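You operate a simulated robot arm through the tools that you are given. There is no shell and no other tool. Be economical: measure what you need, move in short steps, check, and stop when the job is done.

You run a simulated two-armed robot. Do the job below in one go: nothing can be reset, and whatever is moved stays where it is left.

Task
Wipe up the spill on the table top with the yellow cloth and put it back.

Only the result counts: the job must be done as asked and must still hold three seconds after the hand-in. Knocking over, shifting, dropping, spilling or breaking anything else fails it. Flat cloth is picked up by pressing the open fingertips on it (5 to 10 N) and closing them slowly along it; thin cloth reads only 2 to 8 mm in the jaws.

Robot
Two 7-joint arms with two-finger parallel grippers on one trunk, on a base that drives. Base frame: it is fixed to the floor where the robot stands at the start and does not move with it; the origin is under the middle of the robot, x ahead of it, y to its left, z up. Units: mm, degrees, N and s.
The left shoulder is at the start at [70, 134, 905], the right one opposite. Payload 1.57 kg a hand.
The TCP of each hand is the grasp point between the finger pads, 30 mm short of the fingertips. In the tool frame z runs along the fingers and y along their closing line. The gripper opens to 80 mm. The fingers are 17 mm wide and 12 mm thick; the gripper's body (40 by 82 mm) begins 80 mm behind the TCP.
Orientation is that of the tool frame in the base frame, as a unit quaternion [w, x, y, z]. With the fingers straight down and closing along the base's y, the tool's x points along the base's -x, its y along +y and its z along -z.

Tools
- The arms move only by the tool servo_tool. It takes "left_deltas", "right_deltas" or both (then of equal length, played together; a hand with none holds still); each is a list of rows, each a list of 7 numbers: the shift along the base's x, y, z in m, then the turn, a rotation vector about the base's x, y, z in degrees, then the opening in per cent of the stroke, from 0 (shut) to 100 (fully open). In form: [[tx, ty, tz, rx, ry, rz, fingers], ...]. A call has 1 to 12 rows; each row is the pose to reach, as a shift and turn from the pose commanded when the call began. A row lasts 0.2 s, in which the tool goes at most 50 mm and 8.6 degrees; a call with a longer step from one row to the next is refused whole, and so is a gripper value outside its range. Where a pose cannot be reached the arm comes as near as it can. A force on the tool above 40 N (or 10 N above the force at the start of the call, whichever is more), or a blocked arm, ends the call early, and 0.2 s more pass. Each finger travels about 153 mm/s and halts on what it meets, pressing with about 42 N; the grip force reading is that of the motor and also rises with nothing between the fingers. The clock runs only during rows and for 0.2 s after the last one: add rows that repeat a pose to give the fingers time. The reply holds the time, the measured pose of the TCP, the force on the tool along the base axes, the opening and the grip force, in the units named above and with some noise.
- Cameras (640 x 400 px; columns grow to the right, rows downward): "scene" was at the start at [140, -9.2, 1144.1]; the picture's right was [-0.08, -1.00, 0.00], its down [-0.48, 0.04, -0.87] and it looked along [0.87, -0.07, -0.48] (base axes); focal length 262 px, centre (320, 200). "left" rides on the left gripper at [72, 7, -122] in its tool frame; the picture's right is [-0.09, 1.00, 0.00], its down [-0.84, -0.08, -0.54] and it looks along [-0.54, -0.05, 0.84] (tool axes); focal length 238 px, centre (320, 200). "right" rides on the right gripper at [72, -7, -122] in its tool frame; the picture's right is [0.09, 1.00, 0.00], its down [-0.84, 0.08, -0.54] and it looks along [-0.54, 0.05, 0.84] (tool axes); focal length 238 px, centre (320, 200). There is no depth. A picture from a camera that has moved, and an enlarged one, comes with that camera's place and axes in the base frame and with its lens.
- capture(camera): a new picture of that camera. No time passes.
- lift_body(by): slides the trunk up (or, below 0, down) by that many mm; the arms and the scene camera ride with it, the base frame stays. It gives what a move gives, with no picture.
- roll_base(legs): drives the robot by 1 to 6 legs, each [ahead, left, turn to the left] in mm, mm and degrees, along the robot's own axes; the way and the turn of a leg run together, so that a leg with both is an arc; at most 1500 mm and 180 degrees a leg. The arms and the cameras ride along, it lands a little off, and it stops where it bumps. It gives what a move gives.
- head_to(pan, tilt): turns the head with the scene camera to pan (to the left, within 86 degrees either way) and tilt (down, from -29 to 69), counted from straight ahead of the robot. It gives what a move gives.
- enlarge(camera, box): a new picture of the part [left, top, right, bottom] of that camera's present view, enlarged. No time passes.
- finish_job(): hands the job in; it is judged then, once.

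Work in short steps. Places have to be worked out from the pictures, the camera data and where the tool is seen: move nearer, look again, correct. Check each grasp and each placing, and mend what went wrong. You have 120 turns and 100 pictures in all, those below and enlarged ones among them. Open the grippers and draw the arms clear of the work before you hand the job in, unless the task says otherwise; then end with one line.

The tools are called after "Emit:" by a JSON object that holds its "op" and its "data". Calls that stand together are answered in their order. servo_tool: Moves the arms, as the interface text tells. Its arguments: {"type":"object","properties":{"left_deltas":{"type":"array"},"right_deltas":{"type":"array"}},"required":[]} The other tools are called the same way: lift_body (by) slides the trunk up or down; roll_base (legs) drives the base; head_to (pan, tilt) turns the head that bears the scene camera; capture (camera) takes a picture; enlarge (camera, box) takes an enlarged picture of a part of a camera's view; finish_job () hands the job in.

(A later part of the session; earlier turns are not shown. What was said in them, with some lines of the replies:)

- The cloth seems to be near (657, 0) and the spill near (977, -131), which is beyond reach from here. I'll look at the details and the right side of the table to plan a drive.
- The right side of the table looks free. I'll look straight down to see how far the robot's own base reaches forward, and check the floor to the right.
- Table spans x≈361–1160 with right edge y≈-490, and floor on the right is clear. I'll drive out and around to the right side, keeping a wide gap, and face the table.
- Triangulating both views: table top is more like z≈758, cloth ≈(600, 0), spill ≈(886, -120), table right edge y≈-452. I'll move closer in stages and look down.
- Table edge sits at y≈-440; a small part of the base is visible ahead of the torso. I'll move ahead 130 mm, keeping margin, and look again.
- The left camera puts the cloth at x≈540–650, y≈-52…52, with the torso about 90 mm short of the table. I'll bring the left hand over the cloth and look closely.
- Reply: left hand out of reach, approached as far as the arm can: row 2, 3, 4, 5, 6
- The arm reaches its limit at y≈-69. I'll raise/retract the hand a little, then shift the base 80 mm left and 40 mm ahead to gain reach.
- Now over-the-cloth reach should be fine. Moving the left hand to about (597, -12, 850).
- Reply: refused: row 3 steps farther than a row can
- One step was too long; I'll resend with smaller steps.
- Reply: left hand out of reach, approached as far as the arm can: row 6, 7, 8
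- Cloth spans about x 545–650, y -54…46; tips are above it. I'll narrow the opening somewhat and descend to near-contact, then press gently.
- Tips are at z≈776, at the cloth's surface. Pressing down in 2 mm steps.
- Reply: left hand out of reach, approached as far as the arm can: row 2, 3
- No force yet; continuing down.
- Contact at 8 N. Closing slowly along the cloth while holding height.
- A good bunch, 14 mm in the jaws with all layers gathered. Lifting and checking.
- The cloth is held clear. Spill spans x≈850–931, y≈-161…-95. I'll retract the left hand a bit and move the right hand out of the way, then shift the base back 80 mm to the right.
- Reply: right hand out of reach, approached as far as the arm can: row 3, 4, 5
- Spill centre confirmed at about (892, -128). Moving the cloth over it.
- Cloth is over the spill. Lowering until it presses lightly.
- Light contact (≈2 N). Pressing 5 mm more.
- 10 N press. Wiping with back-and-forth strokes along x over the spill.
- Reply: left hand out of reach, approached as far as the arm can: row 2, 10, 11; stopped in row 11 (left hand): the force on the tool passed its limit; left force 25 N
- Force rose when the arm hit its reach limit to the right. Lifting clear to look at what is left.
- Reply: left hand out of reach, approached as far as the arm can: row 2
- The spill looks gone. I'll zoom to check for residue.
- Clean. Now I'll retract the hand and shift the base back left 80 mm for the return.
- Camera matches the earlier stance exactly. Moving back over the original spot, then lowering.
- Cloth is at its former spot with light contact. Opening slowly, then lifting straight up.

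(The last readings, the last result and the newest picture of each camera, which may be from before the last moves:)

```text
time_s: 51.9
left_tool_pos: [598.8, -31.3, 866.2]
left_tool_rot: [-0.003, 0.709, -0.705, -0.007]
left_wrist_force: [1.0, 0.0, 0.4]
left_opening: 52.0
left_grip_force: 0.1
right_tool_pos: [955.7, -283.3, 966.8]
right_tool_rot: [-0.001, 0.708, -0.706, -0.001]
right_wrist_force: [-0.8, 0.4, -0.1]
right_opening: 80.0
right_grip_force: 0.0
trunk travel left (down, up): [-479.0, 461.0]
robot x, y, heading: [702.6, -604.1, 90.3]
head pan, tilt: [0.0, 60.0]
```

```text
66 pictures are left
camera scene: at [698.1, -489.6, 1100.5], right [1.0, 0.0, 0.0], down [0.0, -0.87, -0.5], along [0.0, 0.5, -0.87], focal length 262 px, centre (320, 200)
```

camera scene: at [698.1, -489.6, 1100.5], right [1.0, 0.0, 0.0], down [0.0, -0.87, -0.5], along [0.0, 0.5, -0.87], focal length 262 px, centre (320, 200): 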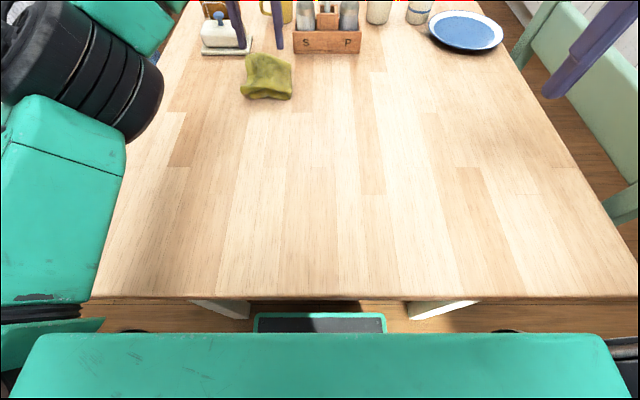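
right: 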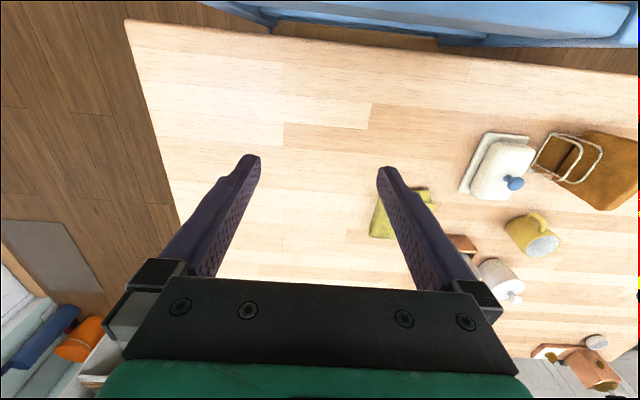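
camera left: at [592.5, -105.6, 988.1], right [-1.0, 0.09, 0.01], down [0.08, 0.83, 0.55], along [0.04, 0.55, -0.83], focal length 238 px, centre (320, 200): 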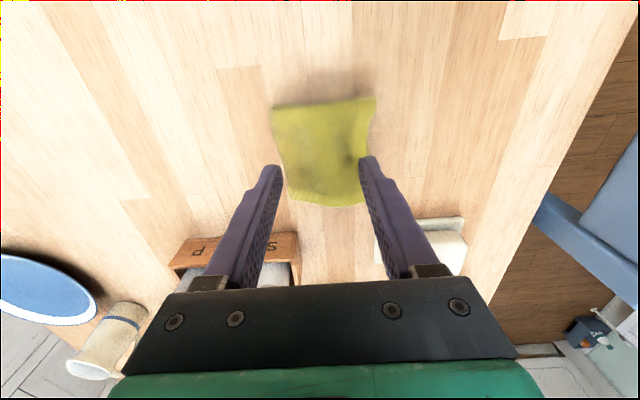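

The cloth lies back in its original place (centre within about 10 mm), released. Drawing the left hand up and away, fully open.

Emit:
{"op": "servo_tool", "data": {"left_deltas": [[0, -0.02, 0.03, 0, 0, 0, 80], [0, -0.05, 0.06, 0, 0, 0, 100], [0, -0.08, 0.09, 0, 0, 0, 100], [0, -0.11, 0.11, 0, 0, 0, 100], [0, -0.14, 0.12, 0, 0, 0, 100]]}}

Emit:
{"op": "roll_base", "data": {"legs": [[-150, 0, 0]]}}

Emit:
{"op": "head_to", "data": {"pan": 0, "tilt": 45}}

Emit:
{"op": "capture", "data": {"camera": "scene"}}

```text
time_s: 53.1
left_tool_pos: [598.6, -172.9, 986.3]
left_tool_rot: [-0.003, 0.71, -0.704, -0.007]
left_wrist_force: [-0.9, -0.2, -0.4]
left_opening: 80.2
left_grip_force: 0.1
right_tool_pos: [956.1, -282.3, 967.9]
right_tool_rot: [0.0, 0.708, -0.707, 0.0]
right_wrist_force: [-0.2, 0.4, 0.5]
right_opening: 80.0
right_grip_force: 0.1
trunk travel left (down, up): [-479.0, 461.0]
robot x, y, heading: [702.4, -606.1, 90.2]
head pan, tilt: [0.0, 60.0]
```

```text
time_s: 54.5
left_tool_pos: [598.9, -320.2, 985.2]
left_tool_rot: [-0.002, 0.709, -0.705, -0.007]
left_wrist_force: [0.4, 0.2, -0.7]
left_opening: 80.3
left_grip_force: 0.0
right_tool_pos: [957.2, -431.7, 968.3]
right_tool_rot: [0.0, 0.707, -0.707, 0.0]
right_wrist_force: [0.1, -1.4, 0.4]
right_opening: 79.9
right_grip_force: 0.0
trunk travel left (down, up): [-479.0, 461.0]
robot x, y, heading: [698.6, -752.5, 89.9]
head pan, tilt: [0.0, 60.0]
```

```text
time_s: 55.2
left_tool_pos: [599.1, -319.0, 985.4]
left_tool_rot: [-0.002, 0.71, -0.705, -0.007]
left_wrist_force: [-0.3, -0.3, -0.1]
left_opening: 79.8
left_grip_force: 0.1
right_tool_pos: [957.4, -430.7, 967.1]
right_tool_rot: [-0.001, 0.707, -0.707, 0.0]
right_wrist_force: [-0.1, 0.4, 0.4]
right_opening: 80.2
right_grip_force: 0.1
trunk travel left (down, up): [-479.0, 461.0]
robot x, y, heading: [699.1, -754.4, 90.0]
head pan, tilt: [0.0, 45.0]
```

```text
65 pictures are left
camera scene: at [698.8, -622.6, 1119.8], right [1.0, 0.0, 0.0], down [0.0, -0.71, -0.71], along [0.0, 0.71, -0.71], focal length 262 px, centre (320, 200)
```

scene: 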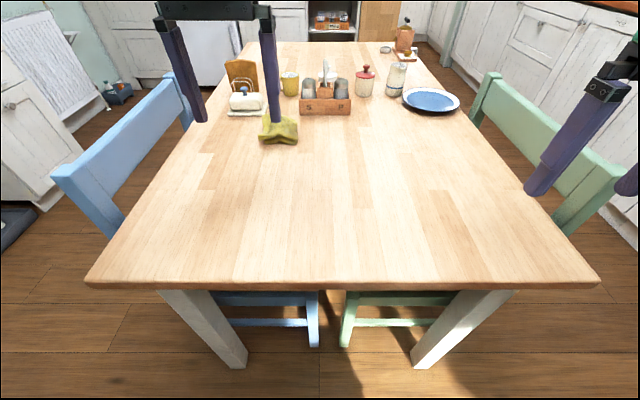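

The table is clean, the cloth is back and everything else is undisturbed; handing in.

Emit:
{"op": "finish_job", "data": {}}

```text
The job is handed in.
```

I wiped up the spill with the yellow cloth and put the cloth back within about 10 mm of where it was, a little more rumpled than before. No residue showed on the table, and nothing else was visibly moved.
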